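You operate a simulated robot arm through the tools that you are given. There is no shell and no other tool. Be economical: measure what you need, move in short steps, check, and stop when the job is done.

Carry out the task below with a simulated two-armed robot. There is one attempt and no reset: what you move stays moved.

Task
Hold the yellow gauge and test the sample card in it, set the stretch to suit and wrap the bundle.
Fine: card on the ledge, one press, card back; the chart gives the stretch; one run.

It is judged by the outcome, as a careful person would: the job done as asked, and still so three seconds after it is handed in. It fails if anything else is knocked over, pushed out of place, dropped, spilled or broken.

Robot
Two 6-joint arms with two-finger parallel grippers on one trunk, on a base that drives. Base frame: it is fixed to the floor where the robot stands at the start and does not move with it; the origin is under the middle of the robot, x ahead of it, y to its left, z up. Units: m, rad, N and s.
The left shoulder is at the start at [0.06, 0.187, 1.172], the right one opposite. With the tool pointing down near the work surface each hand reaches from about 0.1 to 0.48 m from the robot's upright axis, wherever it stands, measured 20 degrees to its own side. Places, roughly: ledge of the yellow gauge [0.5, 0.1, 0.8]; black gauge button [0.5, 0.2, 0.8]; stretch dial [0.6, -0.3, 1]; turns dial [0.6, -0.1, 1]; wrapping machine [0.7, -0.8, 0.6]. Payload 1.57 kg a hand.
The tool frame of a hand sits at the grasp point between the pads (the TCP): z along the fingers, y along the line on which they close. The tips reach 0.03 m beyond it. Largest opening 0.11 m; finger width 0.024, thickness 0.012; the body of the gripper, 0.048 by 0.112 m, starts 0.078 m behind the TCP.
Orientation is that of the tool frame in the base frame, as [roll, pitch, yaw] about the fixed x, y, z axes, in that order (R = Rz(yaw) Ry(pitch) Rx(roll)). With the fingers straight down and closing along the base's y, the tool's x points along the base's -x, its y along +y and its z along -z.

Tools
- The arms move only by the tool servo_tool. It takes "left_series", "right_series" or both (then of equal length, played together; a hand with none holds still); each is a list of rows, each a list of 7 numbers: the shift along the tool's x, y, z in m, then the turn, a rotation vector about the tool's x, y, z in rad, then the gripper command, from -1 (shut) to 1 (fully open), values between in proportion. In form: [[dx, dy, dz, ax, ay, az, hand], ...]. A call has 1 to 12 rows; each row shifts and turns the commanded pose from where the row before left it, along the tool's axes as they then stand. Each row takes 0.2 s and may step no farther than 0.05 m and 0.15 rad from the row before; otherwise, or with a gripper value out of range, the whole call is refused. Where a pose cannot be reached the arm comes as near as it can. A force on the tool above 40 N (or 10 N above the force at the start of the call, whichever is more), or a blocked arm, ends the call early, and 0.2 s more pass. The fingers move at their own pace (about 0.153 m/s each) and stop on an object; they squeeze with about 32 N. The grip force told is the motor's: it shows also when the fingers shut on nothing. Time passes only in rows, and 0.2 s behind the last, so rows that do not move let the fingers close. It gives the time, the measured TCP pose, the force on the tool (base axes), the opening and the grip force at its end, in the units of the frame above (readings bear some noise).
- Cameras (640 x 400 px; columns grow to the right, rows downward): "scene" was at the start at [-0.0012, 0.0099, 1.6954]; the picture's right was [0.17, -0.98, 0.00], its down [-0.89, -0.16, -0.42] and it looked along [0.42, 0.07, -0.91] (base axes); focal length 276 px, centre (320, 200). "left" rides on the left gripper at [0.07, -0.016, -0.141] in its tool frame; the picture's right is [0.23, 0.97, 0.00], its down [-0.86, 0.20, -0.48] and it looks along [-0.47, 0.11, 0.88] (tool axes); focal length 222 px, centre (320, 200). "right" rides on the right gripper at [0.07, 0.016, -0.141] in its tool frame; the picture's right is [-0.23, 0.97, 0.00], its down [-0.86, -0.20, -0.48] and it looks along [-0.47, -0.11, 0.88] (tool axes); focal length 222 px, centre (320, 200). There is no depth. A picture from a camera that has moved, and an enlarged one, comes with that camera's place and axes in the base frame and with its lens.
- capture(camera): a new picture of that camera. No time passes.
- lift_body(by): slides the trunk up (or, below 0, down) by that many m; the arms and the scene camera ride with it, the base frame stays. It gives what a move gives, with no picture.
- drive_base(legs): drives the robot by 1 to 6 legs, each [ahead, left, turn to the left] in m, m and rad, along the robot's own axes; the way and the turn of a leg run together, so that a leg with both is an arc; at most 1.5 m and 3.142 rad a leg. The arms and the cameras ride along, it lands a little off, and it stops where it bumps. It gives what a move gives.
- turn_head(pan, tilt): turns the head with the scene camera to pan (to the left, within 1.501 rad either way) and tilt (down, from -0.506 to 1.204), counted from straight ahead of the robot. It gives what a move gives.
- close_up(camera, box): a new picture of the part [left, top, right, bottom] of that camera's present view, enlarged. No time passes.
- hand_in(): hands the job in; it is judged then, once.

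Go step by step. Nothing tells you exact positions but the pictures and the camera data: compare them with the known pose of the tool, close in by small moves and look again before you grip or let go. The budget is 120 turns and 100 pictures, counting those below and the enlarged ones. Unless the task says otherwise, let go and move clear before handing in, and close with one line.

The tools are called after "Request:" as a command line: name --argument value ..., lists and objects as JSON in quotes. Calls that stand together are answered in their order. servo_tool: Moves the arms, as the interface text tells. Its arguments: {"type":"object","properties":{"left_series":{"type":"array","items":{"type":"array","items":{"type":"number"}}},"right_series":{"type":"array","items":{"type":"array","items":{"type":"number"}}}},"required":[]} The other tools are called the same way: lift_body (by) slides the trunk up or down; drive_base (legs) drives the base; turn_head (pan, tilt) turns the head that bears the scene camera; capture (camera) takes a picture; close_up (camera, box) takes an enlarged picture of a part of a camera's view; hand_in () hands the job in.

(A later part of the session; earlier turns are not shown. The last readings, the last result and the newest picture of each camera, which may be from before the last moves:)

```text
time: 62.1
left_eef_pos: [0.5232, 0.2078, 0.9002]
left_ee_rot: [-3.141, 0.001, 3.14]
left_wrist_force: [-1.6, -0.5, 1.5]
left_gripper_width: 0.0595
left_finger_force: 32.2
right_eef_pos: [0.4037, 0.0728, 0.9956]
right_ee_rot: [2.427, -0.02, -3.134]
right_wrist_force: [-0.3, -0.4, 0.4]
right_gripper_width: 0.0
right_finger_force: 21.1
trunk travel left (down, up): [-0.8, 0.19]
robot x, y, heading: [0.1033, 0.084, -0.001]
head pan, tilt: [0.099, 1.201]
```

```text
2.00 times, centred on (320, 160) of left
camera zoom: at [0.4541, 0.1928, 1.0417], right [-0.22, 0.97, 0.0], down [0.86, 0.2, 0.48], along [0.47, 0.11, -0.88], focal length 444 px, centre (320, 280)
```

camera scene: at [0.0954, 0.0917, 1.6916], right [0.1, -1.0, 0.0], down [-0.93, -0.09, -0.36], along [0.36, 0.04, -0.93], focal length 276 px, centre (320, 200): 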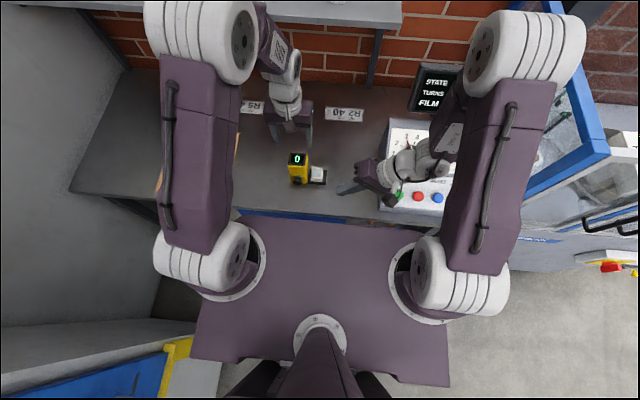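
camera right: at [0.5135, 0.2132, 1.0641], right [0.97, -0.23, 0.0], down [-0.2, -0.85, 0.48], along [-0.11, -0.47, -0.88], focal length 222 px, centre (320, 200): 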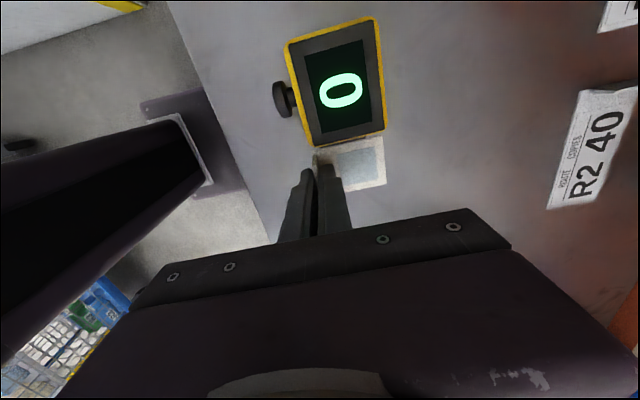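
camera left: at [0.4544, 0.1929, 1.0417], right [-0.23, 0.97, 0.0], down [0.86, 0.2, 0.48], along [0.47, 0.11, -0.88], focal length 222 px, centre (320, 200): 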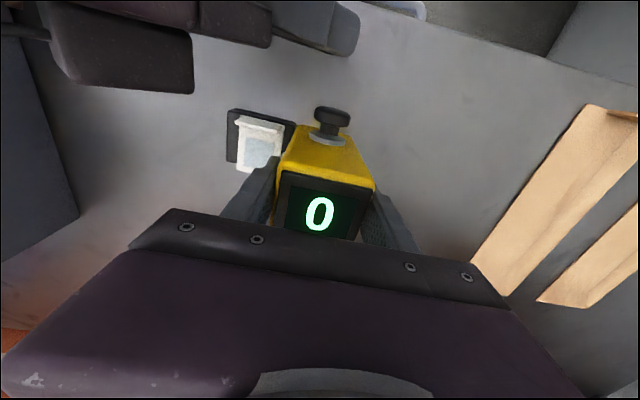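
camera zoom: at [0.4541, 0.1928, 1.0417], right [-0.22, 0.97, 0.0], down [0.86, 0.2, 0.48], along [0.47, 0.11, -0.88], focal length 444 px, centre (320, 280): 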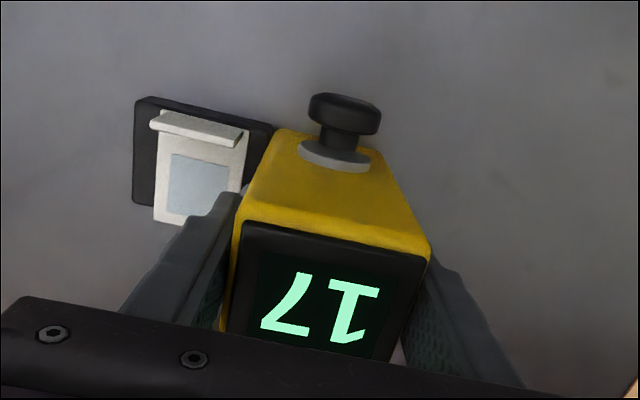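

Reading 17 is confirmed. Left hand releases and rises away; right hand straightens and turns again to fetch the card.

Request:
servo_tool --left_series '[[0, 0, 0, 0, 0, 0, 0.2], [0, 0, 0, 0, 0, 0, 0.35], [0, 0, -0.01, 0, 0, 0, 0.4], [0, 0, -0.04, 0, 0, 0, 0.4], [0, 0, -0.045, 0, 0, 0, 0.4], [0, 0, -0.045, 0, 0, 0, 0.4], [0, 0.0, -0.045, 0, 0, 0, 0.4], [0.004, 0.02, -0.04, 0, 0, 0, 0.4], [0.004, 0.02, -0.04, 0, 0, 0, 0.4], [0.004, 0.02, -0.035, 0, 0, 0, 0.4], [0.004, 0.02, 0, 0, 0, 0, 0.4], [0, 0, 0, 0, 0, 0, 0.4]]' --right_series '[[0, 0, 0, 0.131, 0, 0, -1], [0, 0, 0, 0.131, 0, 0, -1], [0, 0, 0, 0.131, 0, 0, -1], [0, 0, 0, 0.131, 0, 0, -1], [0, 0, 0, 0.131, 0, 0, -1], [0, 0, 0, 0.058, 0.02, 0, -1], [0, 0, 0, 0, 0, 0.143, -1], [0, 0, 0, 0, 0, 0.143, -1], [0, 0, 0, 0, 0, 0.143, -1], [0, 0, 0, 0, 0, 0.143, -1], [0, 0, 0, 0, 0, 0.143, -1], [0, 0, 0, 0, 0, 0.143, -1]]'

Request:
servo_tool --right_series '[[0, 0, 0, 0, 0, 0.143, -0.6], [0, 0, 0, 0, 0, 0.143, -0.6], [0, 0, 0, 0, 0, 0.143, -0.6], [0, 0, 0, 0, 0, 0.143, -0.6], [0, 0, 0, 0, 0, 0.143, -0.6], [0, 0, 0, 0, 0, 0, -0.6]]'

Request:
capture --camera "left"

```text
time: 64.7
left_eef_pos: [0.5068, 0.292, 1.201]
left_ee_rot: [-3.141, 0.0, 3.139]
left_wrist_force: [0.0, -0.2, -0.7]
left_gripper_width: 0.077
left_finger_force: 0.1
right_eef_pos: [0.4037, 0.0738, 0.9953]
right_ee_rot: [3.14, -0.08, 2.29]
right_wrist_force: [1.0, -0.6, -0.2]
right_gripper_width: 0.0001
right_finger_force: 21.2
right hand out of reach, approached as far as the arm can: row 5
trunk travel left (down, up): [-0.8, 0.19]
robot x, y, heading: [0.1014, 0.0855, -0.008]
head pan, tilt: [0.099, 1.201]
```

```text
time: 66.1
left_eef_pos: [0.5062, 0.292, 1.2011]
left_ee_rot: [3.14, 0.001, 3.139]
left_wrist_force: [-0.2, 0.3, -0.1]
left_gripper_width: 0.077
left_finger_force: 0.1
right_eef_pos: [0.4025, 0.0723, 0.9957]
right_ee_rot: [-3.089, -0.059, 1.575]
right_wrist_force: [0.1, -0.8, -0.2]
right_gripper_width: 0.022
right_finger_force: 0.1
trunk travel left (down, up): [-0.8, 0.19]
robot x, y, heading: [0.1017, 0.0865, -0.005]
head pan, tilt: [0.099, 1.201]
```

```text
27 pictures are left
camera left: at [0.4379, 0.276, 1.3417], right [-0.23, 0.97, 0.0], down [0.86, 0.2, 0.48], along [0.47, 0.11, -0.88], focal length 222 px, centre (320, 200)
```

left: 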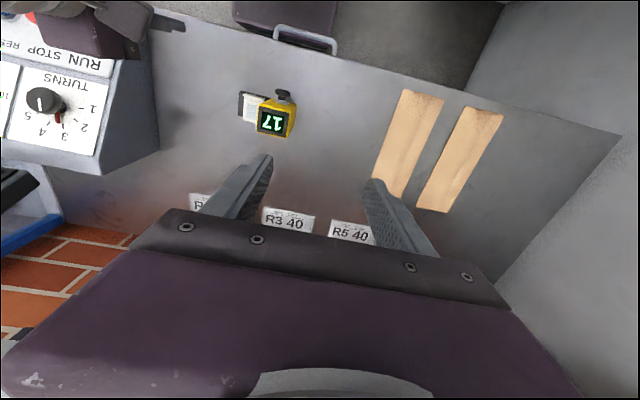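

The card stays on the ledge. I level the right hand and bring it over the rib.

Request:
servo_tool --right_series '[[0, 0, 0, -0.0526, -0.0589, 0, -0.6], [0.0179, 0.0239, 0.01, 0, 0, 0, -0.5], [0.0179, 0.0239, 0.01, 0, 0, 0, -0.5], [0.0179, 0.0239, 0.01, 0, 0, 0, -0.5], [0.0179, 0.0239, 0.01, 0, 0, 0, -0.5], [0, 0, 0.03, 0, 0, 0, -0.5], [0, 0, 0.025, 0, 0, 0, -0.5], [0, 0, 0, 0, 0, 0, -0.5]]'

Request:
close_up --camera "right" --box '[230, 60, 430, 245]'

Request:
close_up --camera "left" --box '[190, 60, 320, 150]'

```text
time: 67.9
left_eef_pos: [0.5068, 0.2907, 1.2008]
left_ee_rot: [3.14, 0.003, 3.141]
left_wrist_force: [0.1, -0.7, 0.7]
left_gripper_width: 0.0771
left_finger_force: 0.1
right_eef_pos: [0.4975, 0.1456, 0.8975]
right_ee_rot: [-3.142, -0.002, 1.578]
right_wrist_force: [-0.1, -0.1, -0.8]
right_gripper_width: 0.0276
right_finger_force: 0.1
trunk travel left (down, up): [-0.8, 0.19]
robot x, y, heading: [0.0983, 0.085, 0.002]
head pan, tilt: [0.099, 1.201]
```

```text
2.16 times, centred on (330, 152) of right
camera zoom: at [0.5139, 0.2142, 1.0402], right [0.98, -0.22, 0.0], down [-0.19, -0.86, 0.48], along [-0.1, -0.47, -0.88], focal length 480 px, centre (298, 303)
```

zoom: 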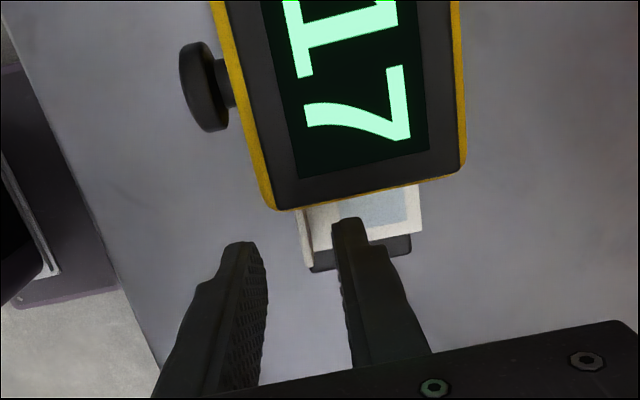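

```text
4.44 times, centred on (255, 105) of left
camera zoom: at [0.4381, 0.2761, 1.3417], right [-0.23, 0.97, 0.0], down [0.86, 0.2, 0.48], along [0.47, 0.11, -0.88], focal length 987 px, centre (609, 622)
```

zoom: 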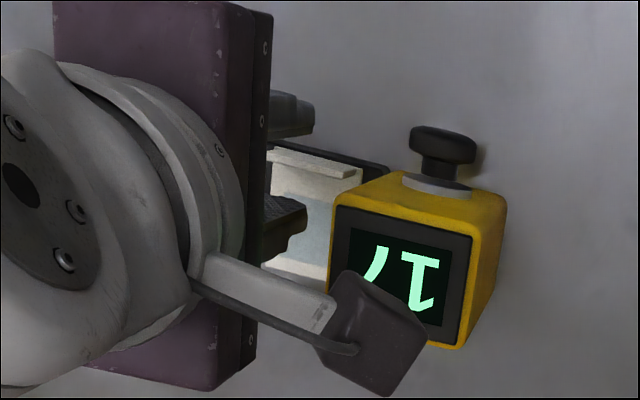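

The rib lies between the open fingers. Descend and grip.

Request:
servo_tool --right_series '[[0, 0, 0.02, 0, 0, 0, -0.5], [0, 0, 0.015, 0, 0, 0, -0.5], [0, 0, 0.008, 0, 0, 0, -0.5], [0, 0, 0, 0, 0, 0, -0.7], [0, 0, 0, 0, 0, 0, -1], [0, 0, 0, 0, 0, 0, -1]]'

```text
time: 69.3
left_eef_pos: [0.5068, 0.2918, 1.2003]
left_ee_rot: [3.141, 0.001, -3.142]
left_wrist_force: [0.0, -1.0, -0.5]
left_gripper_width: 0.077
left_finger_force: 0.1
right_eef_pos: [0.4971, 0.1463, 0.8573]
right_ee_rot: [-3.141, -0.002, 1.577]
right_wrist_force: [1.0, 0.6, 0.2]
right_gripper_width: 0.0024
right_finger_force: 24.2
trunk travel left (down, up): [-0.8, 0.19]
robot x, y, heading: [0.1057, 0.0868, -0.004]
head pan, tilt: [0.099, 1.201]
```

Card gripped. Lift and carry it home.

Request:
servo_tool --right_series '[[0, 0, -0.015, 0, 0, 0, -1], [0, 0, -0.03, 0, 0, 0, -1], [0, 0, -0.025, 0, 0, 0, -1], [0, 0, 0, 0, 0, 0.102, -1], [-0.0369, -0.0054, 0, 0, 0, 0, -1], [-0.0369, -0.0054, 0, 0, 0, 0, -1], [-0.0369, -0.0054, 0, 0, 0, 0, -1], [-0.0369, -0.0054, 0, 0, 0, 0, -1], [0, 0, 0.04, 0, 0, 0, -1], [0, 0, 0.025, 0, 0, 0, -1], [0, 0, 0, 0, 0, 0, -1]]'

Request:
capture --camera "right"

```text
time: 71.7
left_eef_pos: [0.506, 0.2904, 1.2009]
left_ee_rot: [3.141, 0.0, 3.14]
left_wrist_force: [-0.4, 0.4, -0.4]
left_gripper_width: 0.0769
left_finger_force: 0.1
right_eef_pos: [0.4633, -0.0012, 0.8626]
right_ee_rot: [3.139, -0.001, 1.477]
right_wrist_force: [0.8, -0.1, -0.1]
right_gripper_width: 0.0024
right_finger_force: 24.1
trunk travel left (down, up): [-0.8, 0.19]
robot x, y, heading: [0.1025, 0.0864, -0.006]
head pan, tilt: [0.099, 1.201]
```

```text
24 pictures are left
camera right: at [0.4856, 0.0661, 1.0049], right [0.95, -0.32, 0.0], down [-0.28, -0.83, 0.48], along [-0.15, -0.45, -0.88], focal length 222 px, centre (320, 200)
```

right: 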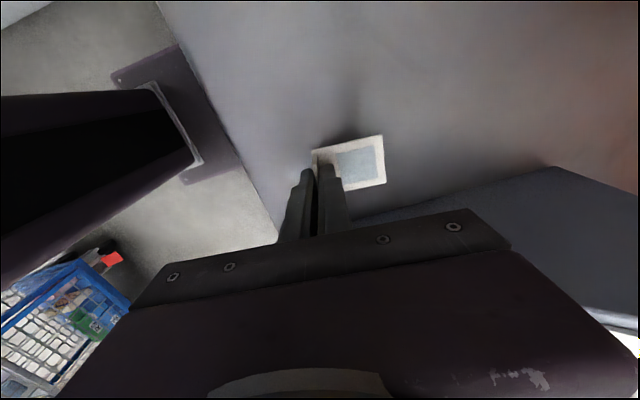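

Request:
servo_tool --right_series '[[0.0026, -0.002, 0.012, 0, 0, 0, -1], [0, 0, 0.008, 0, 0, 0, -1], [0, 0, 0.004, 0, 0, 0, -1], [0, 0, 0.0025, 0, 0, 0, -1], [0, 0, 0, 0, 0, 0, -1]]'

```text
time: 72.9
left_eef_pos: [0.5067, 0.2922, 1.201]
left_ee_rot: [3.141, 0.001, 3.139]
left_wrist_force: [-0.2, 0.2, -0.3]
left_gripper_width: 0.0768
left_finger_force: 0.1
right_eef_pos: [0.4604, 0.0041, 0.8352]
right_ee_rot: [3.141, -0.002, 1.477]
right_wrist_force: [-0.2, -0.3, -0.3]
right_gripper_width: 0.0023
right_finger_force: 23.6
trunk travel left (down, up): [-0.8, 0.19]
robot x, y, heading: [0.1011, 0.0841, 0.001]
head pan, tilt: [0.099, 1.201]
```

Request:
servo_tool --right_series '[[-0.002, 0, 0.001, 0, 0, 0, -1], [0, 0, 0.001, 0, 0, 0, -1], [0, 0, 0.001, 0, 0, 0, -1], [0, 0, 0, 0, 0, 0, -1]]'

```text
time: 73.9
left_eef_pos: [0.5051, 0.2911, 1.202]
left_ee_rot: [3.14, 0.002, 3.14]
left_wrist_force: [-0.2, 0.0, -0.2]
left_gripper_width: 0.0768
left_finger_force: 0.1
right_eef_pos: [0.4606, 0.0023, 0.8339]
right_ee_rot: [3.137, -0.002, 1.474]
right_wrist_force: [1.8, -3.4, 25.9]
right_gripper_width: 0.0024
right_finger_force: 24.5
trunk travel left (down, up): [-0.8, 0.19]
robot x, y, heading: [0.0995, 0.0874, 0.0]
head pan, tilt: [0.099, 1.201]
```

Contact. Ease, release, and rise clear.

Request:
servo_tool --right_series '[[0, 0, -0.001, 0, 0, 0, -1], [0, 0, 0, 0, 0, 0, -0.85], [0, 0, 0, 0, 0, 0, -0.6], [0, 0, -0.01, 0, 0, 0, -0.6], [0, 0, -0.04, 0, 0, 0, -0.6], [0, 0, -0.045, 0, 0, 0, -0.6], [0, 0, -0.045, 0, 0, 0, -0.6], [0, 0, -0.045, 0, 0, 0, -0.6], [0, 0, -0.045, 0, 0, 0, -0.6]]'

Request:
capture --camera "right"

```text
time: 75.9
left_eef_pos: [0.5062, 0.2921, 1.2003]
left_ee_rot: [3.141, 0.002, 3.14]
left_wrist_force: [0.4, 0.3, 0.7]
left_gripper_width: 0.0771
left_finger_force: 0.0
right_eef_pos: [0.4602, 0.0037, 1.0662]
right_ee_rot: [3.141, -0.002, 1.477]
right_wrist_force: [-0.3, 0.0, 0.1]
right_gripper_width: 0.0219
right_finger_force: 0.1
trunk travel left (down, up): [-0.8, 0.19]
robot x, y, heading: [0.1049, 0.0848, -0.002]
head pan, tilt: [0.099, 1.201]
```

```text
23 pictures are left
camera right: at [0.4836, 0.0697, 1.2074], right [0.95, -0.32, 0.0], down [-0.28, -0.83, 0.48], along [-0.15, -0.45, -0.88], focal length 222 px, centre (320, 200)
```

right: 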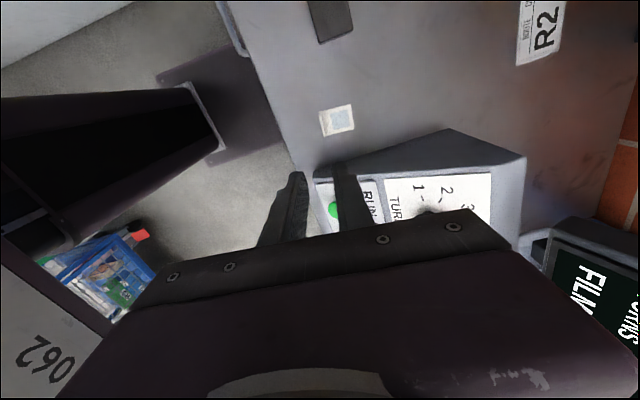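

Card is back in place. Now I raise the right hand, turn it to neutral, and move the robot to the right to face the stretch dial.

Request:
servo_tool --right_series '[[0, 0, -0.015, 0, 0, -0.1388, -0.2], [0, 0, -0.015, 0, 0, -0.1388, -0.2], [0, 0, -0.015, 0, 0, -0.1388, -0.2], [0, 0, -0.015, 0, 0, -0.1388, -0.2], [0, 0, -0.015, 0, 0, -0.1388, -0.2], [0, 0, -0.015, 0, 0, -0.1388, -0.2], [0, 0, -0.015, 0, 0, -0.1388, -0.2], [0, 0, -0.015, 0, 0, -0.1388, -0.2], [0, 0, -0.015, 0, 0, -0.1388, -0.2], [0, 0, 0, 0, 0, -0.1388, -0.2], [0, 0, 0, 0, 0, -0.1388, -0.2], [0, 0, 0, 0, 0, -0.1388, 0]]'

Request:
drive_base --legs '[[0, -0.27, 0], [0.03, 0, 0]]'

Request:
capture --camera "right"

Request:
capture --camera "left"

```text
time: 78.5
left_eef_pos: [0.5066, 0.2918, 1.2008]
left_ee_rot: [-3.141, 0.0, 3.141]
left_wrist_force: [0.6, 0.0, -0.1]
left_gripper_width: 0.0768
left_finger_force: 0.1
right_eef_pos: [0.4605, 0.0012, 1.1991]
right_ee_rot: [3.14, 0.0, -3.14]
right_wrist_force: [-0.5, 0.0, 0.8]
right_gripper_width: 0.055
right_finger_force: 0.0
trunk travel left (down, up): [-0.8, 0.19]
robot x, y, heading: [0.1045, 0.0879, -0.01]
head pan, tilt: [0.099, 1.201]
```

```text
time: 80.8
left_eef_pos: [0.5282, 0.028, 1.2034]
left_ee_rot: [3.141, 0.008, -3.138]
left_wrist_force: [-1.6, -0.8, -0.3]
left_gripper_width: 0.0772
left_finger_force: 0.1
right_eef_pos: [0.4838, -0.2637, 1.2001]
right_ee_rot: [-3.142, 0.007, -3.136]
right_wrist_force: [-1.4, 0.1, 0.2]
right_gripper_width: 0.0553
right_finger_force: 0.1
trunk travel left (down, up): [-0.8, 0.19]
robot x, y, heading: [0.1293, -0.1815, -0.0]
head pan, tilt: [0.099, 1.201]
```

```text
22 pictures are left
camera right: at [0.4141, -0.2482, 1.342], right [0.22, 0.98, 0.0], down [0.85, -0.2, 0.48], along [0.47, -0.11, -0.87], focal length 222 px, centre (320, 200)
```

right: 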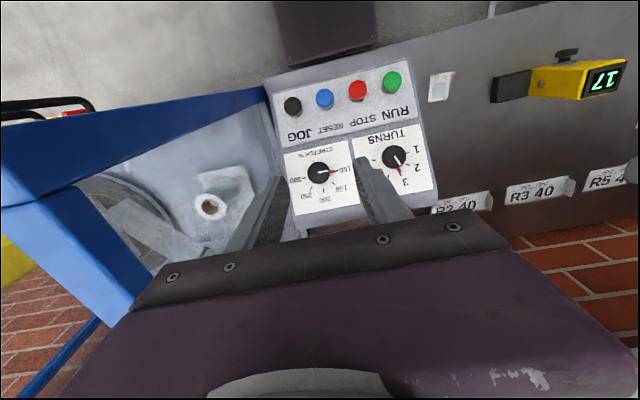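

```text
21 pictures are left
camera left: at [0.4591, 0.0116, 1.3438], right [-0.23, 0.97, 0.0], down [0.85, 0.2, 0.48], along [0.47, 0.11, -0.88], focal length 222 px, centre (320, 200)
```

left: 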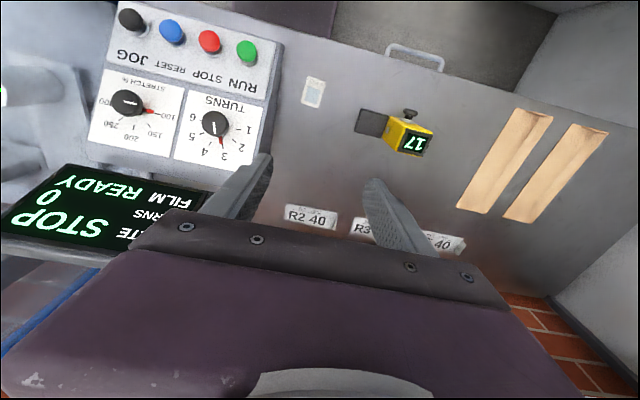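

Stretch knob is at about (0.567, −0.286, 0.946) on a panel sloped ~26°. I tilt the right hand to be square to the panel and move to a standoff over the knob.

Request:
servo_tool --right_series '[[0, 0, 0, 0, -0.15, 0, 0.2], [0, 0, 0, 0, -0.15, 0, 0.2], [0, 0, 0, 0, -0.15, 0, 0.2], [0.0089, -0.0055, 0.0465, 0, 0, 0, 0.2], [0.0089, -0.0055, 0.0465, 0, 0, 0, 0.2], [0.0089, -0.0055, 0.0465, 0, 0, 0, 0.2], [0.0089, -0.0055, 0.0465, 0, 0, 0, 0.2], [0, 0, 0, 0, 0, 0, 0.2]]'

Request:
capture --camera "right"

Request:
capture --camera "left"

```text
time: 82.6
left_eef_pos: [0.5338, 0.0272, 1.2021]
left_ee_rot: [-3.139, 0.002, -3.138]
left_wrist_force: [-0.2, 0.5, 0.1]
left_gripper_width: 0.0771
left_finger_force: 0.0
right_eef_pos: [0.5415, -0.285, 1.017]
right_ee_rot: [-3.134, 0.447, -3.133]
right_wrist_force: [-0.6, -0.5, 0.2]
right_gripper_width: 0.066
right_finger_force: 0.0
trunk travel left (down, up): [-0.8, 0.19]
robot x, y, heading: [0.1338, -0.1819, 0.002]
head pan, tilt: [0.099, 1.201]
```

```text
20 pictures are left
camera right: at [0.4176, -0.2694, 1.1143], right [0.2, 0.98, 0.09], down [0.56, -0.19, 0.8], along [0.8, -0.11, -0.59], focal length 222 px, centre (320, 200)
```

right: 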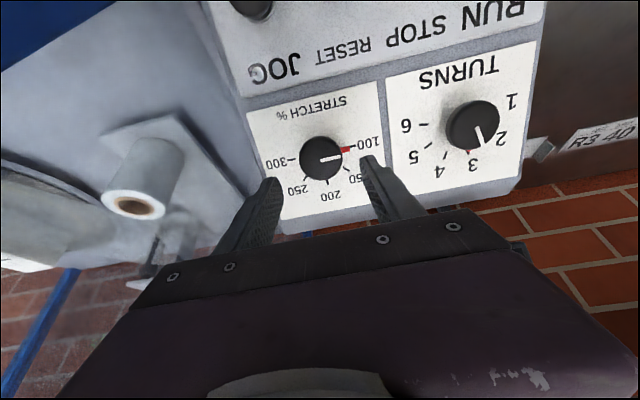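

```text
19 pictures are left
camera left: at [0.4656, 0.0107, 1.3421], right [-0.23, 0.97, 0.0], down [0.85, 0.2, 0.48], along [0.47, 0.11, -0.88], focal length 222 px, centre (320, 200)
```

left: 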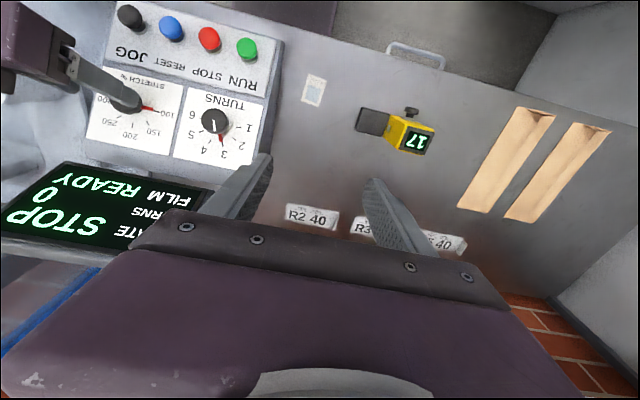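

The turns knob needs a careful look: its white line and the red mark don't quite coincide in this view.

Request:
close_up --camera "right" --box '[250, 70, 540, 220]'

Request:
close_up --camera "left" --box '[80, 60, 270, 175]'

```text
2.21 times, centred on (395, 145) of right
camera zoom: at [0.4176, -0.2694, 1.1143], right [0.2, 0.98, 0.09], down [0.56, -0.19, 0.8], along [0.8, -0.11, -0.59], focal length 490 px, centre (154, 321)
```

zoom: 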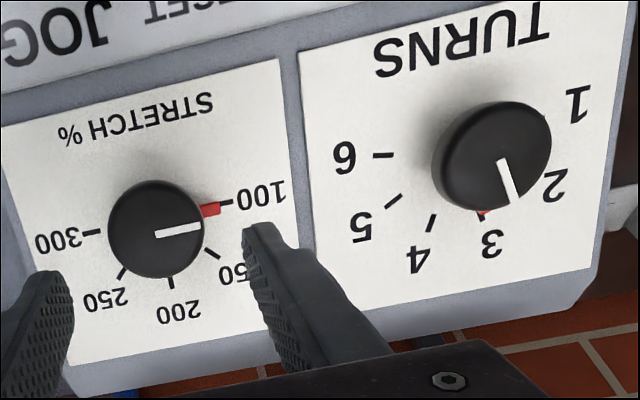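

```text
3.37 times, centred on (175, 118) of left
camera zoom: at [0.4656, 0.0107, 1.3421], right [-0.23, 0.97, 0.0], down [0.85, 0.2, 0.48], along [0.47, 0.11, -0.88], focal length 748 px, centre (808, 478)
```

zoom: 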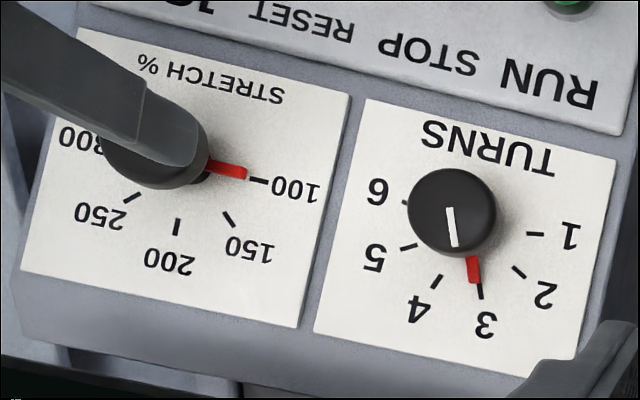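

The red pointers are the true indicators: TURNS is exactly at 3, STRETCH at 100. The hand is on the knob's axis; I twist it 45° back (to clear the red pointer), then descend partway.

Request:
servo_tool --right_series '[[0, 0, 0, 0, 0, -0.131, 0.2], [0, 0, 0, 0, 0, -0.131, 0.2], [0, 0, 0, 0, 0, -0.131, 0.2], [0, 0, 0, 0, 0, -0.131, 0.2], [0, 0, 0, 0, 0, -0.131, 0.2], [0, 0, 0, 0, 0, -0.131, 0.2], [0, 0, 0.02, 0, 0, 0, 0.2], [0, 0, 0.015, 0, 0, 0, 0.2], [0, 0, 0, 0, 0, 0, 0.2]]'

Request:
capture --camera "right"

Request:
close_up --camera "left" --box '[0, 0, 270, 175]'

```text
time: 84.6
left_eef_pos: [0.5356, 0.0258, 1.1999]
left_ee_rot: [-3.142, 0.002, -3.137]
left_wrist_force: [0.1, -0.6, 0.4]
left_gripper_width: 0.0768
left_finger_force: 0.0
right_eef_pos: [0.5552, -0.2867, 0.9836]
right_ee_rot: [-2.81, 0.315, -2.297]
right_wrist_force: [0.6, 0.1, -0.2]
right_gripper_width: 0.0662
right_finger_force: 0.0
trunk travel left (down, up): [-0.8, 0.19]
robot x, y, heading: [0.1301, -0.1813, 0.002]
head pan, tilt: [0.099, 1.201]
```

```text
16 pictures are left
camera right: at [0.4388, -0.3262, 1.084], right [-0.48, 0.85, -0.23], down [0.46, 0.47, 0.76], along [0.75, 0.26, -0.61], focal length 222 px, centre (320, 200)
```

right: 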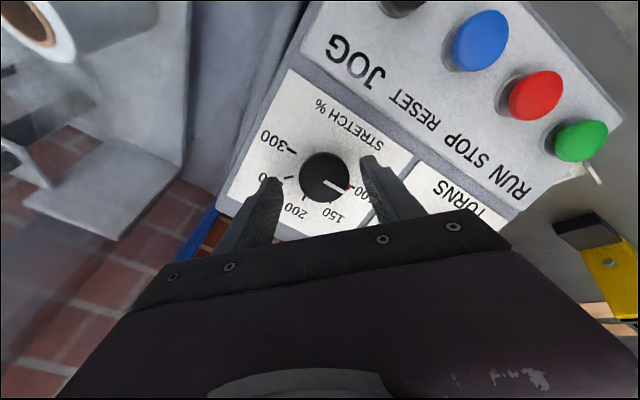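

```text
2.29 times, centred on (135, 88) of left
camera zoom: at [0.4662, 0.0105, 1.342], right [-0.23, 0.97, 0.0], down [0.85, 0.2, 0.48], along [0.47, 0.11, -0.88], focal length 508 px, centre (743, 457)
```

zoom: 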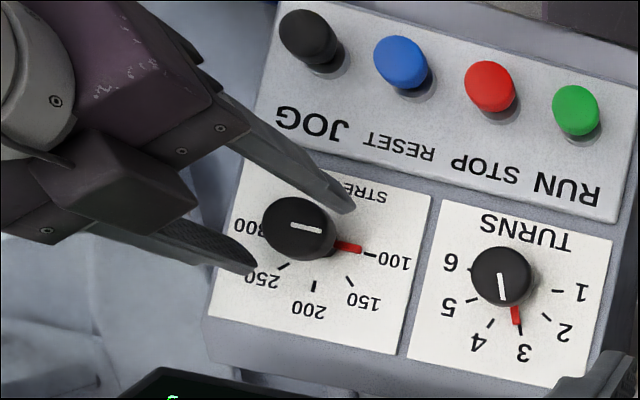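

The knob sits between the fingertips, and the red pointer is clear of them. Descend and grip.

Request:
servo_tool --right_series '[[0, 0.001, 0.008, 0, 0, 0, 0.2], [0, 0, 0.007, 0, 0, 0, 0.1], [0, 0, 0.004, 0, 0, 0, 0], [0, 0, 0, 0, 0, 0, -0.1], [0, 0, 0, 0, 0, 0, -0.2], [0, 0, 0, 0, 0, 0, -0.3], [0, 0, 0, 0, 0, 0, -0.6], [0, 0, 0, 0, 0, 0, -0.6]]'

Request:
close_up --camera "right" --box '[220, 80, 440, 260]'

```text
time: 86.4
left_eef_pos: [0.5352, 0.0279, 1.2]
left_ee_rot: [-3.138, 0.001, -3.138]
left_wrist_force: [0.9, -0.4, -0.4]
left_gripper_width: 0.0767
left_finger_force: 0.0
right_eef_pos: [0.5617, -0.2822, 0.9656]
right_ee_rot: [-2.814, 0.308, -2.298]
right_wrist_force: [-9.6, 11.9, -15.3]
right_gripper_width: 0.0412
right_finger_force: 45.1
trunk travel left (down, up): [-0.8, 0.19]
robot x, y, heading: [0.1308, -0.1824, 0.002]
head pan, tilt: [0.099, 1.201]
```

```text
2.22 times, centred on (330, 170) of right
camera zoom: at [0.4466, -0.3225, 1.0683], right [-0.48, 0.84, -0.23], down [0.46, 0.47, 0.75], along [0.74, 0.26, -0.62], focal length 494 px, centre (298, 267)
```

zoom: 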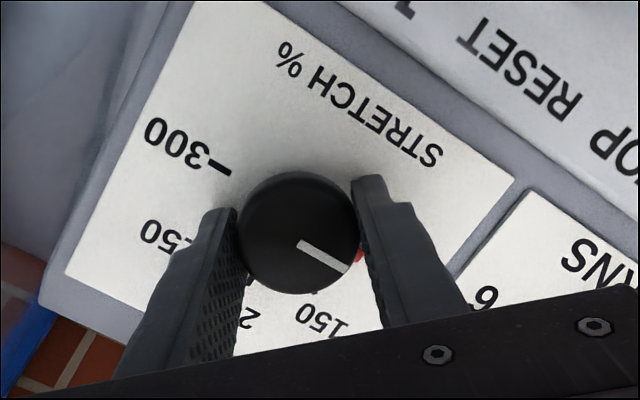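

Gripped at 41 mm. I relieve the side load slightly and turn clockwise 90° in small rows.

Request:
servo_tool --right_series '[[0, 0.002, 0, 0, 0, 0, -0.6], [0, 0, 0, 0, 0, 0.131, -0.6], [0, 0, 0, 0, 0, 0.131, -0.6], [0, 0, 0, 0, 0, 0.131, -0.6], [0, 0, 0, 0, 0, 0.131, -0.6], [0, 0, 0, 0, 0, 0.131, -0.6], [0, 0, 0, 0, 0, 0.131, -0.6], [0, 0, 0, 0, 0, 0, -0.6]]'

Request:
close_up --camera "right" --box '[220, 80, 440, 260]'

```text
time: 88.1
left_eef_pos: [0.5356, 0.0253, 1.2016]
left_ee_rot: [3.138, 0.0, -3.14]
left_wrist_force: [-0.3, -0.6, 0.7]
left_gripper_width: 0.0769
left_finger_force: 0.0
right_eef_pos: [0.5633, -0.2837, 0.9678]
right_ee_rot: [-3.118, 0.418, -3.128]
right_wrist_force: [-2.3, -11.2, -4.9]
right_gripper_width: 0.0412
right_finger_force: 44.5
right hand out of reach, approached as far as the arm can: row 7
trunk travel left (down, up): [-0.8, 0.19]
robot x, y, heading: [0.1294, -0.1809, 0.002]
head pan, tilt: [0.099, 1.201]
stopped in row 8 (right hand): the force on the tool passed its limit (the readings are from after the stop); the commanded pose is now the measured one
```

```text
2.22 times, centred on (330, 170) of right
camera zoom: at [0.4424, -0.2665, 1.069], right [0.2, 0.98, 0.07], down [0.59, -0.18, 0.79], along [0.78, -0.12, -0.61], focal length 494 px, centre (298, 267)
```

zoom: 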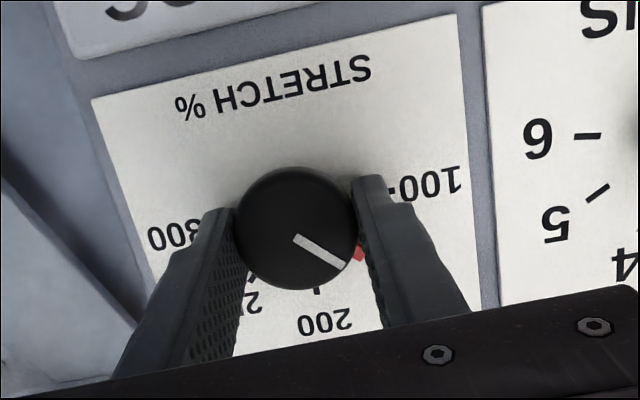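

The knob follows the fingers and is near 150. I continue turning.

Request:
servo_tool --right_series '[[0, 0, 0, 0, 0, 0.131, -0.6], [0, 0, 0, 0, 0, 0.131, -0.6], [0, 0, 0, 0, 0, 0.131, -0.6], [0, 0, 0, 0, 0, 0, -0.6]]'

```text
time: 88.5
left_eef_pos: [0.538, 0.0238, 1.2005]
left_ee_rot: [3.139, -0.002, 3.141]
left_wrist_force: [1.1, 0.6, -0.5]
left_gripper_width: 0.077
left_finger_force: 0.2
right_eef_pos: [0.5634, -0.2831, 0.969]
right_ee_rot: [3.13, 0.391, 3.032]
right_wrist_force: [0.8, -18.3, -10.0]
right_gripper_width: 0.0415
right_finger_force: 44.7
right hand out of reach, approached as far as the arm can: row 1, 2
trunk travel left (down, up): [-0.8, 0.19]
robot x, y, heading: [0.1332, -0.1789, 0.005]
head pan, tilt: [0.099, 1.201]
stopped in row 2 (right hand): the force on the tool passed its limit (the readings are from after the stop); the commanded pose is now the measured one
```

A joint limit stops this direction at the tilt. I release, back off, twist back and re-grip for the second half.

Request:
servo_tool --right_series '[[0, 0, 0, 0, 0, 0, -0.1], [0, 0, 0, 0, 0, 0, 0.1], [0, 0, 0, 0, 0, 0, 0.2], [0, 0, -0.02, 0, 0, 0, 0.2], [0, 0, -0.02, 0, 0, 0, 0.2], [0, 0, 0, 0, 0, -0.11, 0.2], [0, 0, 0, 0, -0.057, 0, 0.2], [0, 0, 0, 0, 0, 0, 0.2]]'

Request:
close_up --camera "right" --box '[200, 60, 480, 240]'

```text
time: 90.3
left_eef_pos: [0.5352, 0.0248, 1.2014]
left_ee_rot: [3.14, -0.001, 3.141]
left_wrist_force: [0.5, -0.2, -0.1]
left_gripper_width: 0.0767
left_finger_force: 0.0
right_eef_pos: [0.5483, -0.2783, 1.0074]
right_ee_rot: [-3.106, 0.451, -3.126]
right_wrist_force: [0.8, 0.1, 0.4]
right_gripper_width: 0.0663
right_finger_force: 0.0
trunk travel left (down, up): [-0.8, 0.19]
robot x, y, heading: [0.1322, -0.181, 0.003]
head pan, tilt: [0.099, 1.201]
```

```text
2.22 times, centred on (340, 150) of right
camera zoom: at [0.4239, -0.2603, 1.1037], right [0.2, 0.98, 0.07], down [0.56, -0.17, 0.81], along [0.8, -0.13, -0.58], focal length 494 px, centre (276, 311)
```

zoom: 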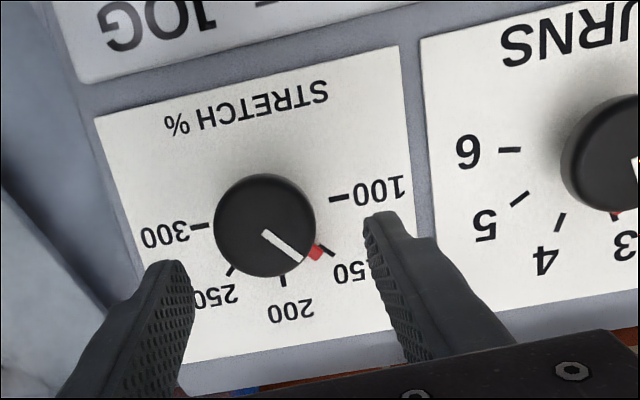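

The pointer is just past 150. I correct centring, twist back 45° and descend again.

Request:
servo_tool --right_series '[[0.0055, -0.005, 0, -0.036, 0, 0, 0.2], [0, 0, 0, 0, 0, -0.131, 0.2], [0, 0, 0, 0, 0, -0.131, 0.2], [0, 0, 0, 0, 0, -0.131, 0.2], [0, 0, 0, 0, 0, -0.131, 0.2], [0, 0, 0, 0, 0, -0.131, 0.2], [0, 0, 0, 0, 0, -0.131, 0.2], [0, 0, 0.015, 0, 0, 0, 0.2], [0, 0, 0.01, 0, 0, 0, 0.2], [0, 0, 0, 0, 0, 0, 0.2]]'

Request:
close_up --camera "right" --box '[220, 80, 440, 260]'

```text
time: 92.5
left_eef_pos: [0.536, 0.0245, 1.2017]
left_ee_rot: [3.141, -0.001, -3.139]
left_wrist_force: [-0.5, 0.4, 0.4]
left_gripper_width: 0.0771
left_finger_force: 0.1
right_eef_pos: [0.5574, -0.2818, 0.9875]
right_ee_rot: [-2.812, 0.311, -2.286]
right_wrist_force: [-0.6, -0.2, 0.1]
right_gripper_width: 0.0659
right_finger_force: 0.1
right hand out of reach, approached as far as the arm can: row 1
trunk travel left (down, up): [-0.8, 0.19]
robot x, y, heading: [0.1318, -0.1828, 0.003]
head pan, tilt: [0.099, 1.201]
```

```text
2.22 times, centred on (330, 170) of right
camera zoom: at [0.4423, -0.3222, 1.0886], right [-0.49, 0.84, -0.23], down [0.45, 0.47, 0.76], along [0.74, 0.27, -0.61], focal length 494 px, centre (298, 267)
```

zoom: 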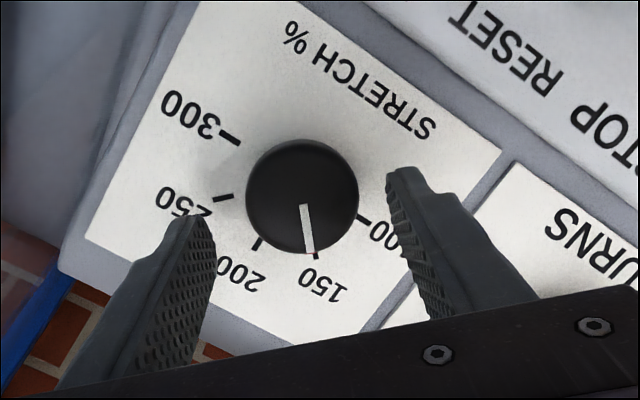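

Centred, pointer at 150. Descend, grip, and turn 45°.

Request:
servo_tool --right_series '[[0, 0, 0.012, 0, 0, 0, 0.2], [0, 0, 0.011, 0, 0, 0, 0.1], [0, 0, 0, 0, 0, 0, -0.1], [0, 0, 0, 0, 0, 0, -0.2], [0, 0, 0, 0, 0, 0, -0.4], [0, 0, 0, 0, 0, 0, -0.6], [0, 0, 0, 0, 0, 0, -0.6]]'

Request:
servo_tool --right_series '[[0, 0, 0, 0, 0, 0.131, -0.6], [0, 0, 0, 0, 0, 0.131, -0.6], [0, 0, 0, 0, 0, 0.131, -0.6], [0, 0, 0, 0, 0, 0.131, -0.6], [0, 0, 0, 0, 0, 0.131, -0.6], [0, 0, 0, 0, 0, 0.131, -0.6], [0, 0, 0, 0, 0, 0, -0.6]]'

Request:
close_up --camera "right" --box '[220, 80, 440, 260]'

```text
time: 94.1
left_eef_pos: [0.5349, 0.0268, 1.1998]
left_ee_rot: [-3.14, 0.0, -3.14]
left_wrist_force: [-0.3, -0.4, -0.3]
left_gripper_width: 0.0771
left_finger_force: 0.0
right_eef_pos: [0.5659, -0.2782, 0.9679]
right_ee_rot: [-2.813, 0.308, -2.285]
right_wrist_force: [-12.6, 15.7, -18.6]
right_gripper_width: 0.0414
right_finger_force: 45.1
trunk travel left (down, up): [-0.8, 0.19]
robot x, y, heading: [0.1345, -0.1794, 0.002]
head pan, tilt: [0.099, 1.201]
```

```text
time: 95.7
left_eef_pos: [0.5359, 0.0211, 1.2024]
left_ee_rot: [3.141, 0.0, 3.142]
left_wrist_force: [0.4, 0.6, 0.2]
left_gripper_width: 0.0769
left_finger_force: 0.1
right_eef_pos: [0.5689, -0.2838, 0.9697]
right_ee_rot: [-3.13, 0.423, -3.132]
right_wrist_force: [-3.5, -19.1, -1.2]
right_gripper_width: 0.0412
right_finger_force: 45.0
right hand out of reach, approached as far as the arm can: row 6
trunk travel left (down, up): [-0.8, 0.19]
robot x, y, heading: [0.1309, -0.1792, -0.001]
head pan, tilt: [0.099, 1.201]
stopped in row 7 (right hand): the force on the tool passed its limit (the readings are from after the stop); the commanded pose is now the measured one
```

```text
2.22 times, centred on (330, 170) of right
camera zoom: at [0.4478, -0.2672, 1.0692], right [0.2, 0.98, 0.08], down [0.58, -0.19, 0.79], along [0.79, -0.11, -0.61], focal length 494 px, centre (298, 267)
```

zoom: 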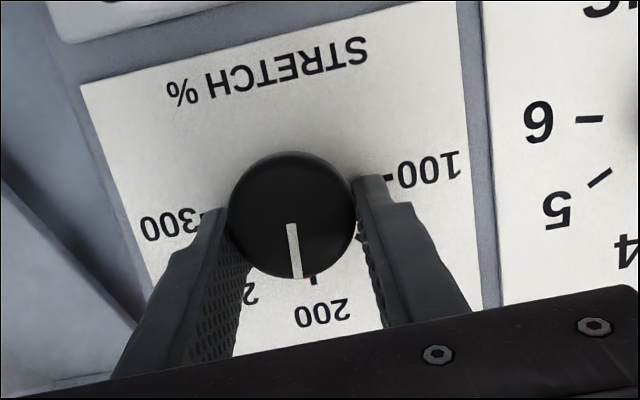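

The pointer is around 200, maybe slightly past. I release, back off, and check without the fingers in the way.

Request:
servo_tool --right_series '[[0, 0, 0, 0, 0, 0, -0.1], [0, 0, 0, 0, 0, 0, 0.1], [0, 0, 0, 0, 0, 0, 0.2], [0, 0, -0.02, 0, 0, 0, 0.2], [0, 0, -0.02, 0, 0, 0, 0.2], [0, 0, 0, 0, 0, 0, 0.2]]'

Request:
close_up --camera "right" --box '[200, 60, 480, 240]'

```text
time: 97.1
left_eef_pos: [0.5364, 0.0254, 1.2008]
left_ee_rot: [3.141, 0.001, -3.141]
left_wrist_force: [-0.2, -0.4, -0.5]
left_gripper_width: 0.077
left_finger_force: 0.0
right_eef_pos: [0.5545, -0.279, 1.0048]
right_ee_rot: [-3.127, 0.426, -3.126]
right_wrist_force: [0.3, 0.5, -0.4]
right_gripper_width: 0.0661
right_finger_force: 0.0
trunk travel left (down, up): [-0.8, 0.19]
robot x, y, heading: [0.1296, -0.1828, 0.002]
head pan, tilt: [0.099, 1.201]
```

```text
2.22 times, centred on (340, 150) of right
camera zoom: at [0.4321, -0.2633, 1.1044], right [0.2, 0.98, 0.08], down [0.58, -0.18, 0.79], along [0.79, -0.11, -0.61], focal length 494 px, centre (276, 311)
```

zoom: 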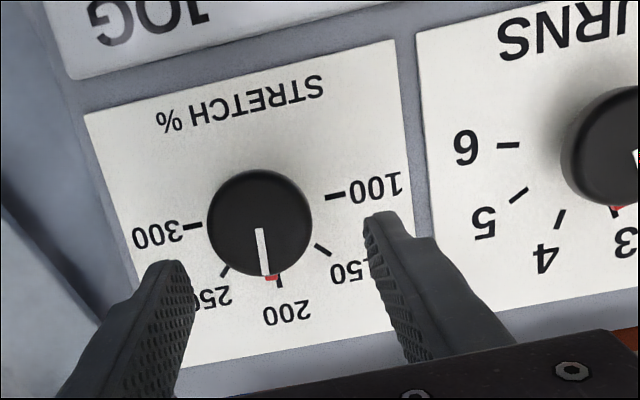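

It is about 9° past 200. I re-grip here and turn back by that amount.

Request:
servo_tool --right_series '[[0.003, -0.005, 0.02, 0, 0, 0, 0.2], [0, 0, 0.019, 0, 0, 0, 0.1], [0, 0, 0, 0, 0, 0, -0.1], [0, 0, 0, 0, 0, 0, -0.2], [0, 0, 0, 0, 0, 0, -0.4], [0, 0, 0, 0, 0, 0, -0.4], [0, 0, 0, 0, 0, -0.05, -0.4], [0, 0, 0, 0, 0, -0.05, -0.4], [0, 0, 0, 0, 0, -0.05, -0.4], [0, 0, 0, 0, 0, 0, -0.4]]'

Request:
close_up --camera "right" --box '[220, 80, 440, 260]'

```text
time: 99.3
left_eef_pos: [0.5363, 0.0263, 1.2005]
left_ee_rot: [-3.14, -0.001, 3.14]
left_wrist_force: [0.7, 0.4, -0.4]
left_gripper_width: 0.0766
left_finger_force: 0.1
right_eef_pos: [0.5672, -0.2828, 0.9687]
right_ee_rot: [-3.058, 0.419, -2.961]
right_wrist_force: [-0.3, 9.3, -6.7]
right_gripper_width: 0.0411
right_finger_force: 45.2
trunk travel left (down, up): [-0.8, 0.19]
robot x, y, heading: [0.1278, -0.1857, -0.001]
head pan, tilt: [0.099, 1.201]
```

```text
2.22 times, centred on (330, 170) of right
camera zoom: at [0.4442, -0.2777, 1.0678], right [0.06, 1.0, 0.02], down [0.6, -0.05, 0.8], along [0.8, -0.04, -0.6], focal length 494 px, centre (298, 267)
```

zoom: 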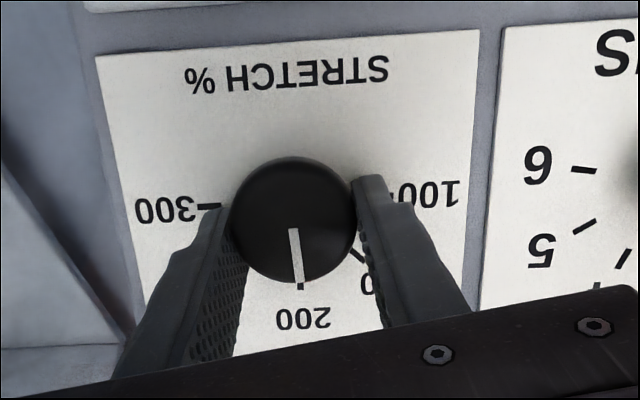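

Now aligned with the 200 tick. Release, back off, verify.

Request:
servo_tool --right_series '[[0, 0, 0, 0, 0, 0, -0.1], [0, 0, 0, 0, 0, 0, 0.1], [0, 0, 0, 0, 0, 0, 0.2], [0, 0, -0.02, 0, 0, 0, 0.2], [0, 0, -0.03, 0, 0, 0, 0.2], [0, 0, -0.03, 0, 0, 0, 0.2], [0, 0, 0, 0, 0, 0, 0.0]]'

Request:
close_up --camera "right" --box '[200, 60, 480, 240]'

```text
time: 100.9
left_eef_pos: [0.5369, 0.0242, 1.2006]
left_ee_rot: [-3.141, 0.0, -3.141]
left_wrist_force: [0.1, 0.1, 0.3]
left_gripper_width: 0.0769
left_finger_force: 0.0
right_eef_pos: [0.5359, -0.284, 1.0407]
right_ee_rot: [-3.061, 0.42, -2.962]
right_wrist_force: [0.0, 0.5, -0.4]
right_gripper_width: 0.0549
right_finger_force: 0.1
trunk travel left (down, up): [-0.8, 0.19]
robot x, y, heading: [0.1324, -0.1854, -0.002]
head pan, tilt: [0.099, 1.201]
```

```text
2.22 times, centred on (340, 150) of right
camera zoom: at [0.4116, -0.2794, 1.1405], right [0.06, 1.0, 0.02], down [0.6, -0.05, 0.8], along [0.8, -0.04, -0.6], focal length 494 px, centre (276, 311)
```

zoom: 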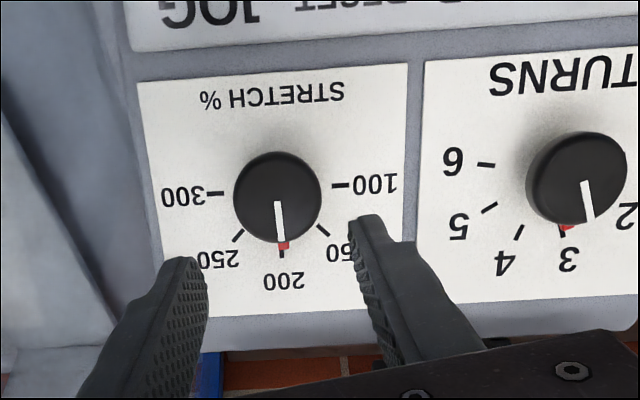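

Stretch is set exactly at 200, turns stays at 3. Now the right hand rises clear and the left hand (closed) moves over the green RUN button at about (0.449, −0.124, 0.878).

Request:
servo_tool --left_series '[[0, 0, 0, 0, 0, 0, -0.5], [0, 0, 0, 0, 0, 0, -1], [0, 0, 0, 0, 0, 0, -1], [0.022, -0.037, 0, 0, 0, 0, -1], [0.022, -0.037, 0, 0, 0, 0, -1], [0.022, -0.037, 0, 0, 0, 0, -1], [0.022, -0.037, 0, 0, 0, 0, -1], [0, 0, 0.045, 0, 0, 0, -1], [0, 0, 0.045, 0, 0, 0, -1], [0, 0, 0.045, 0, 0, 0, -1], [0, 0, 0.045, 0, 0, 0, -1], [0, 0, 0.045, 0, 0, 0, -1]]' --right_series '[[0, 0, -0.045, 0, 0, 0, 0], [0, 0, -0.045, 0, 0, 0, 0], [0, 0, -0.03, 0, 0, 0, 0], [0, 0, 0, 0, 0, 0, 0], [0, 0, 0, 0, 0, 0, 0], [0, 0, 0, 0, 0, 0, 0], [0, 0, 0, 0, 0, 0, 0], [0, 0, 0, 0, 0, 0, 0], [0, 0, 0, 0, 0, 0, 0], [0, 0, 0, 0, 0, 0, 0], [0, 0, 0, 0, 0, 0, 0], [0, 0, 0, 0, 0, 0, 0]]'

Request:
capture --camera "left"

```text
time: 103.5
left_eef_pos: [0.4508, -0.1229, 0.9747]
left_ee_rot: [-3.141, -0.001, 3.141]
left_wrist_force: [-0.5, 0.7, -0.1]
left_gripper_width: 0.0
left_finger_force: 21.4
right_eef_pos: [0.4848, -0.282, 1.1508]
right_ee_rot: [-3.061, 0.418, -2.962]
right_wrist_force: [0.3, 0.5, -0.2]
right_gripper_width: 0.0549
right_finger_force: 0.0
trunk travel left (down, up): [-0.8, 0.19]
robot x, y, heading: [0.1308, -0.1831, 0.002]
head pan, tilt: [0.099, 1.201]
```

```text
6 pictures are left
camera left: at [0.3814, -0.1387, 1.1159], right [-0.23, 0.97, 0.0], down [0.86, 0.2, 0.48], along [0.47, 0.11, -0.88], focal length 222 px, centre (320, 200)
```

left: 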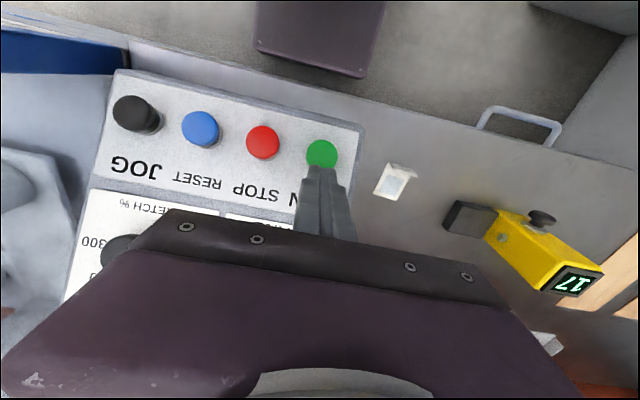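

The fingertips are right over RUN. Descend to just above it.

Request:
servo_tool --left_series '[[0, 0.0025, 0.025, 0, 0, 0, -1], [0, 0, 0.018, 0, 0, 0, -1], [0, 0, 0.008, 0, 0, 0, -1], [0, 0, 0.003, 0, 0, 0, -1], [0, 0, 0, 0, 0, 0, -1]]'

```text
time: 104.7
left_eef_pos: [0.4469, -0.1223, 0.9223]
left_ee_rot: [3.142, 0.002, -3.141]
left_wrist_force: [-1.7, 1.2, 20.7]
left_gripper_width: 0.0
left_finger_force: 21.2
right_eef_pos: [0.483, -0.2833, 1.1513]
right_ee_rot: [-3.062, 0.422, -2.961]
right_wrist_force: [0.8, 0.1, -1.1]
right_gripper_width: 0.0549
right_finger_force: 0.0
trunk travel left (down, up): [-0.8, 0.19]
robot x, y, heading: [0.1315, -0.1831, -0.002]
head pan, tilt: [0.099, 1.201]
```

Already 20 N on the button. I check the machine's display before pushing any more.

Request:
turn_head --pan -0.3 --tilt 0.75

Request:
capture --camera "scene"

```text
time: 105.6
left_eef_pos: [0.4473, -0.1219, 0.9218]
left_ee_rot: [3.141, 0.002, 3.14]
left_wrist_force: [-0.4, 0.7, 23.2]
left_gripper_width: 0.0001
left_finger_force: 21.5
right_eef_pos: [0.4823, -0.2826, 1.1493]
right_ee_rot: [-3.06, 0.42, -2.961]
right_wrist_force: [0.1, -0.5, -0.3]
right_gripper_width: 0.055
right_finger_force: 0.0
trunk travel left (down, up): [-0.8, 0.19]
robot x, y, heading: [0.1277, -0.1803, 0.005]
head pan, tilt: [-0.3, 0.75]
```

```text
5 pictures are left
camera scene: at [0.1464, -0.2072, 1.7234], right [-0.29, -0.96, 0.0], down [-0.65, 0.2, -0.73], along [0.7, -0.22, -0.68], focal length 276 px, centre (320, 200)
```

scene: 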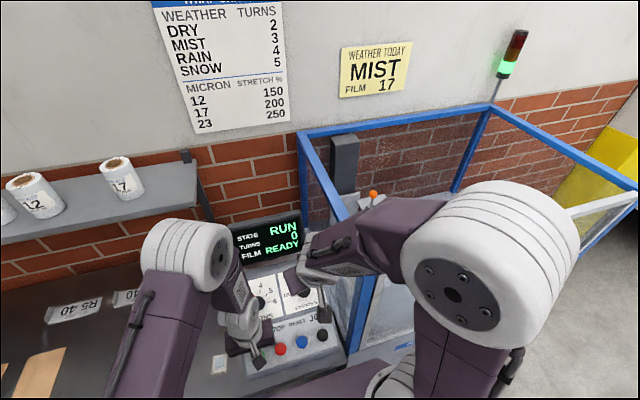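

The machine is in RUN with the green lamp lit. I lift the left hand off the button and let the cycle go on.

Request:
servo_tool --left_series '[[0, 0, -0.02, 0, 0, 0, -1], [0, 0, -0.045, 0, 0, 0, -1], [0, 0, -0.045, 0, 0, 0, -1], [0, 0, -0.045, 0, 0, 0, -1], [0, 0, -0.045, 0, 0, 0, -1], [0, 0, -0.045, 0, 0, 0, -1], [0, 0.03, 0, 0, 0, 0, -1], [0, 0.03, 0, 0, 0, 0, -1], [0, 0.03, 0, 0, 0, 0, -1], [0, 0.03, 0, 0, 0, 0, -1], [0, 0, 0, 0, 0, 0, -1], [0, 0, 0, 0, 0, 0, -1]]'

Request:
servo_tool --left_series '[[0, 0, 0, 0, 0, 0, -0.5], [0, 0, 0, 0, 0, 0, 0], [0, 0, 0, 0, 0, 0, 0], [0, 0, 0, 0, 0, 0, 0], [0, 0, 0, 0, 0, 0, 0], [0, 0, 0, 0, 0, 0, 0], [0, 0, 0, 0, 0, 0, 0], [0, 0, 0, 0, 0, 0, 0], [0, 0, 0, 0, 0, 0, 0], [0, 0, 0, 0, 0, 0, 0], [0, 0, 0, 0, 0, 0, 0], [0, 0, 0, 0, 0, 0, 0]]'

Request:
capture --camera "scene"

```text
time: 108.2
left_eef_pos: [0.4492, -0.0027, 1.1666]
left_ee_rot: [-3.141, 0.0, -3.141]
left_wrist_force: [0.4, -0.2, 0.8]
left_gripper_width: 0.0001
left_finger_force: 20.8
right_eef_pos: [0.4849, -0.2821, 1.1492]
right_ee_rot: [-3.06, 0.421, -2.962]
right_wrist_force: [-0.1, -0.5, 0.0]
right_gripper_width: 0.0548
right_finger_force: 0.0
trunk travel left (down, up): [-0.8, 0.19]
robot x, y, heading: [0.1289, -0.1798, 0.001]
head pan, tilt: [-0.3, 0.75]
```

```text
time: 110.8
left_eef_pos: [0.4488, -0.002, 1.1685]
left_ee_rot: [3.142, 0.0, 3.141]
left_wrist_force: [0.1, -0.3, 1.3]
left_gripper_width: 0.055
left_finger_force: 0.1
right_eef_pos: [0.4836, -0.2828, 1.1497]
right_ee_rot: [-3.061, 0.418, -2.962]
right_wrist_force: [0.2, -0.5, 0.0]
right_gripper_width: 0.0551
right_finger_force: 0.0
trunk travel left (down, up): [-0.8, 0.19]
robot x, y, heading: [0.1297, -0.184, 0.0]
head pan, tilt: [-0.3, 0.75]
```

```text
4 pictures are left
camera scene: at [0.149, -0.2069, 1.7233], right [-0.3, -0.96, 0.0], down [-0.65, 0.2, -0.73], along [0.7, -0.22, -0.68], focal length 276 px, centre (320, 200)
```

scene: 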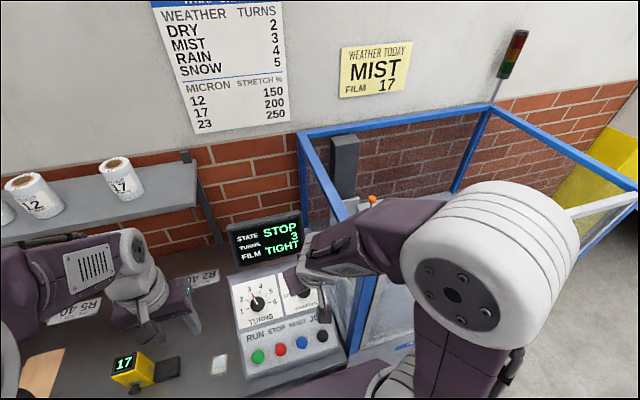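

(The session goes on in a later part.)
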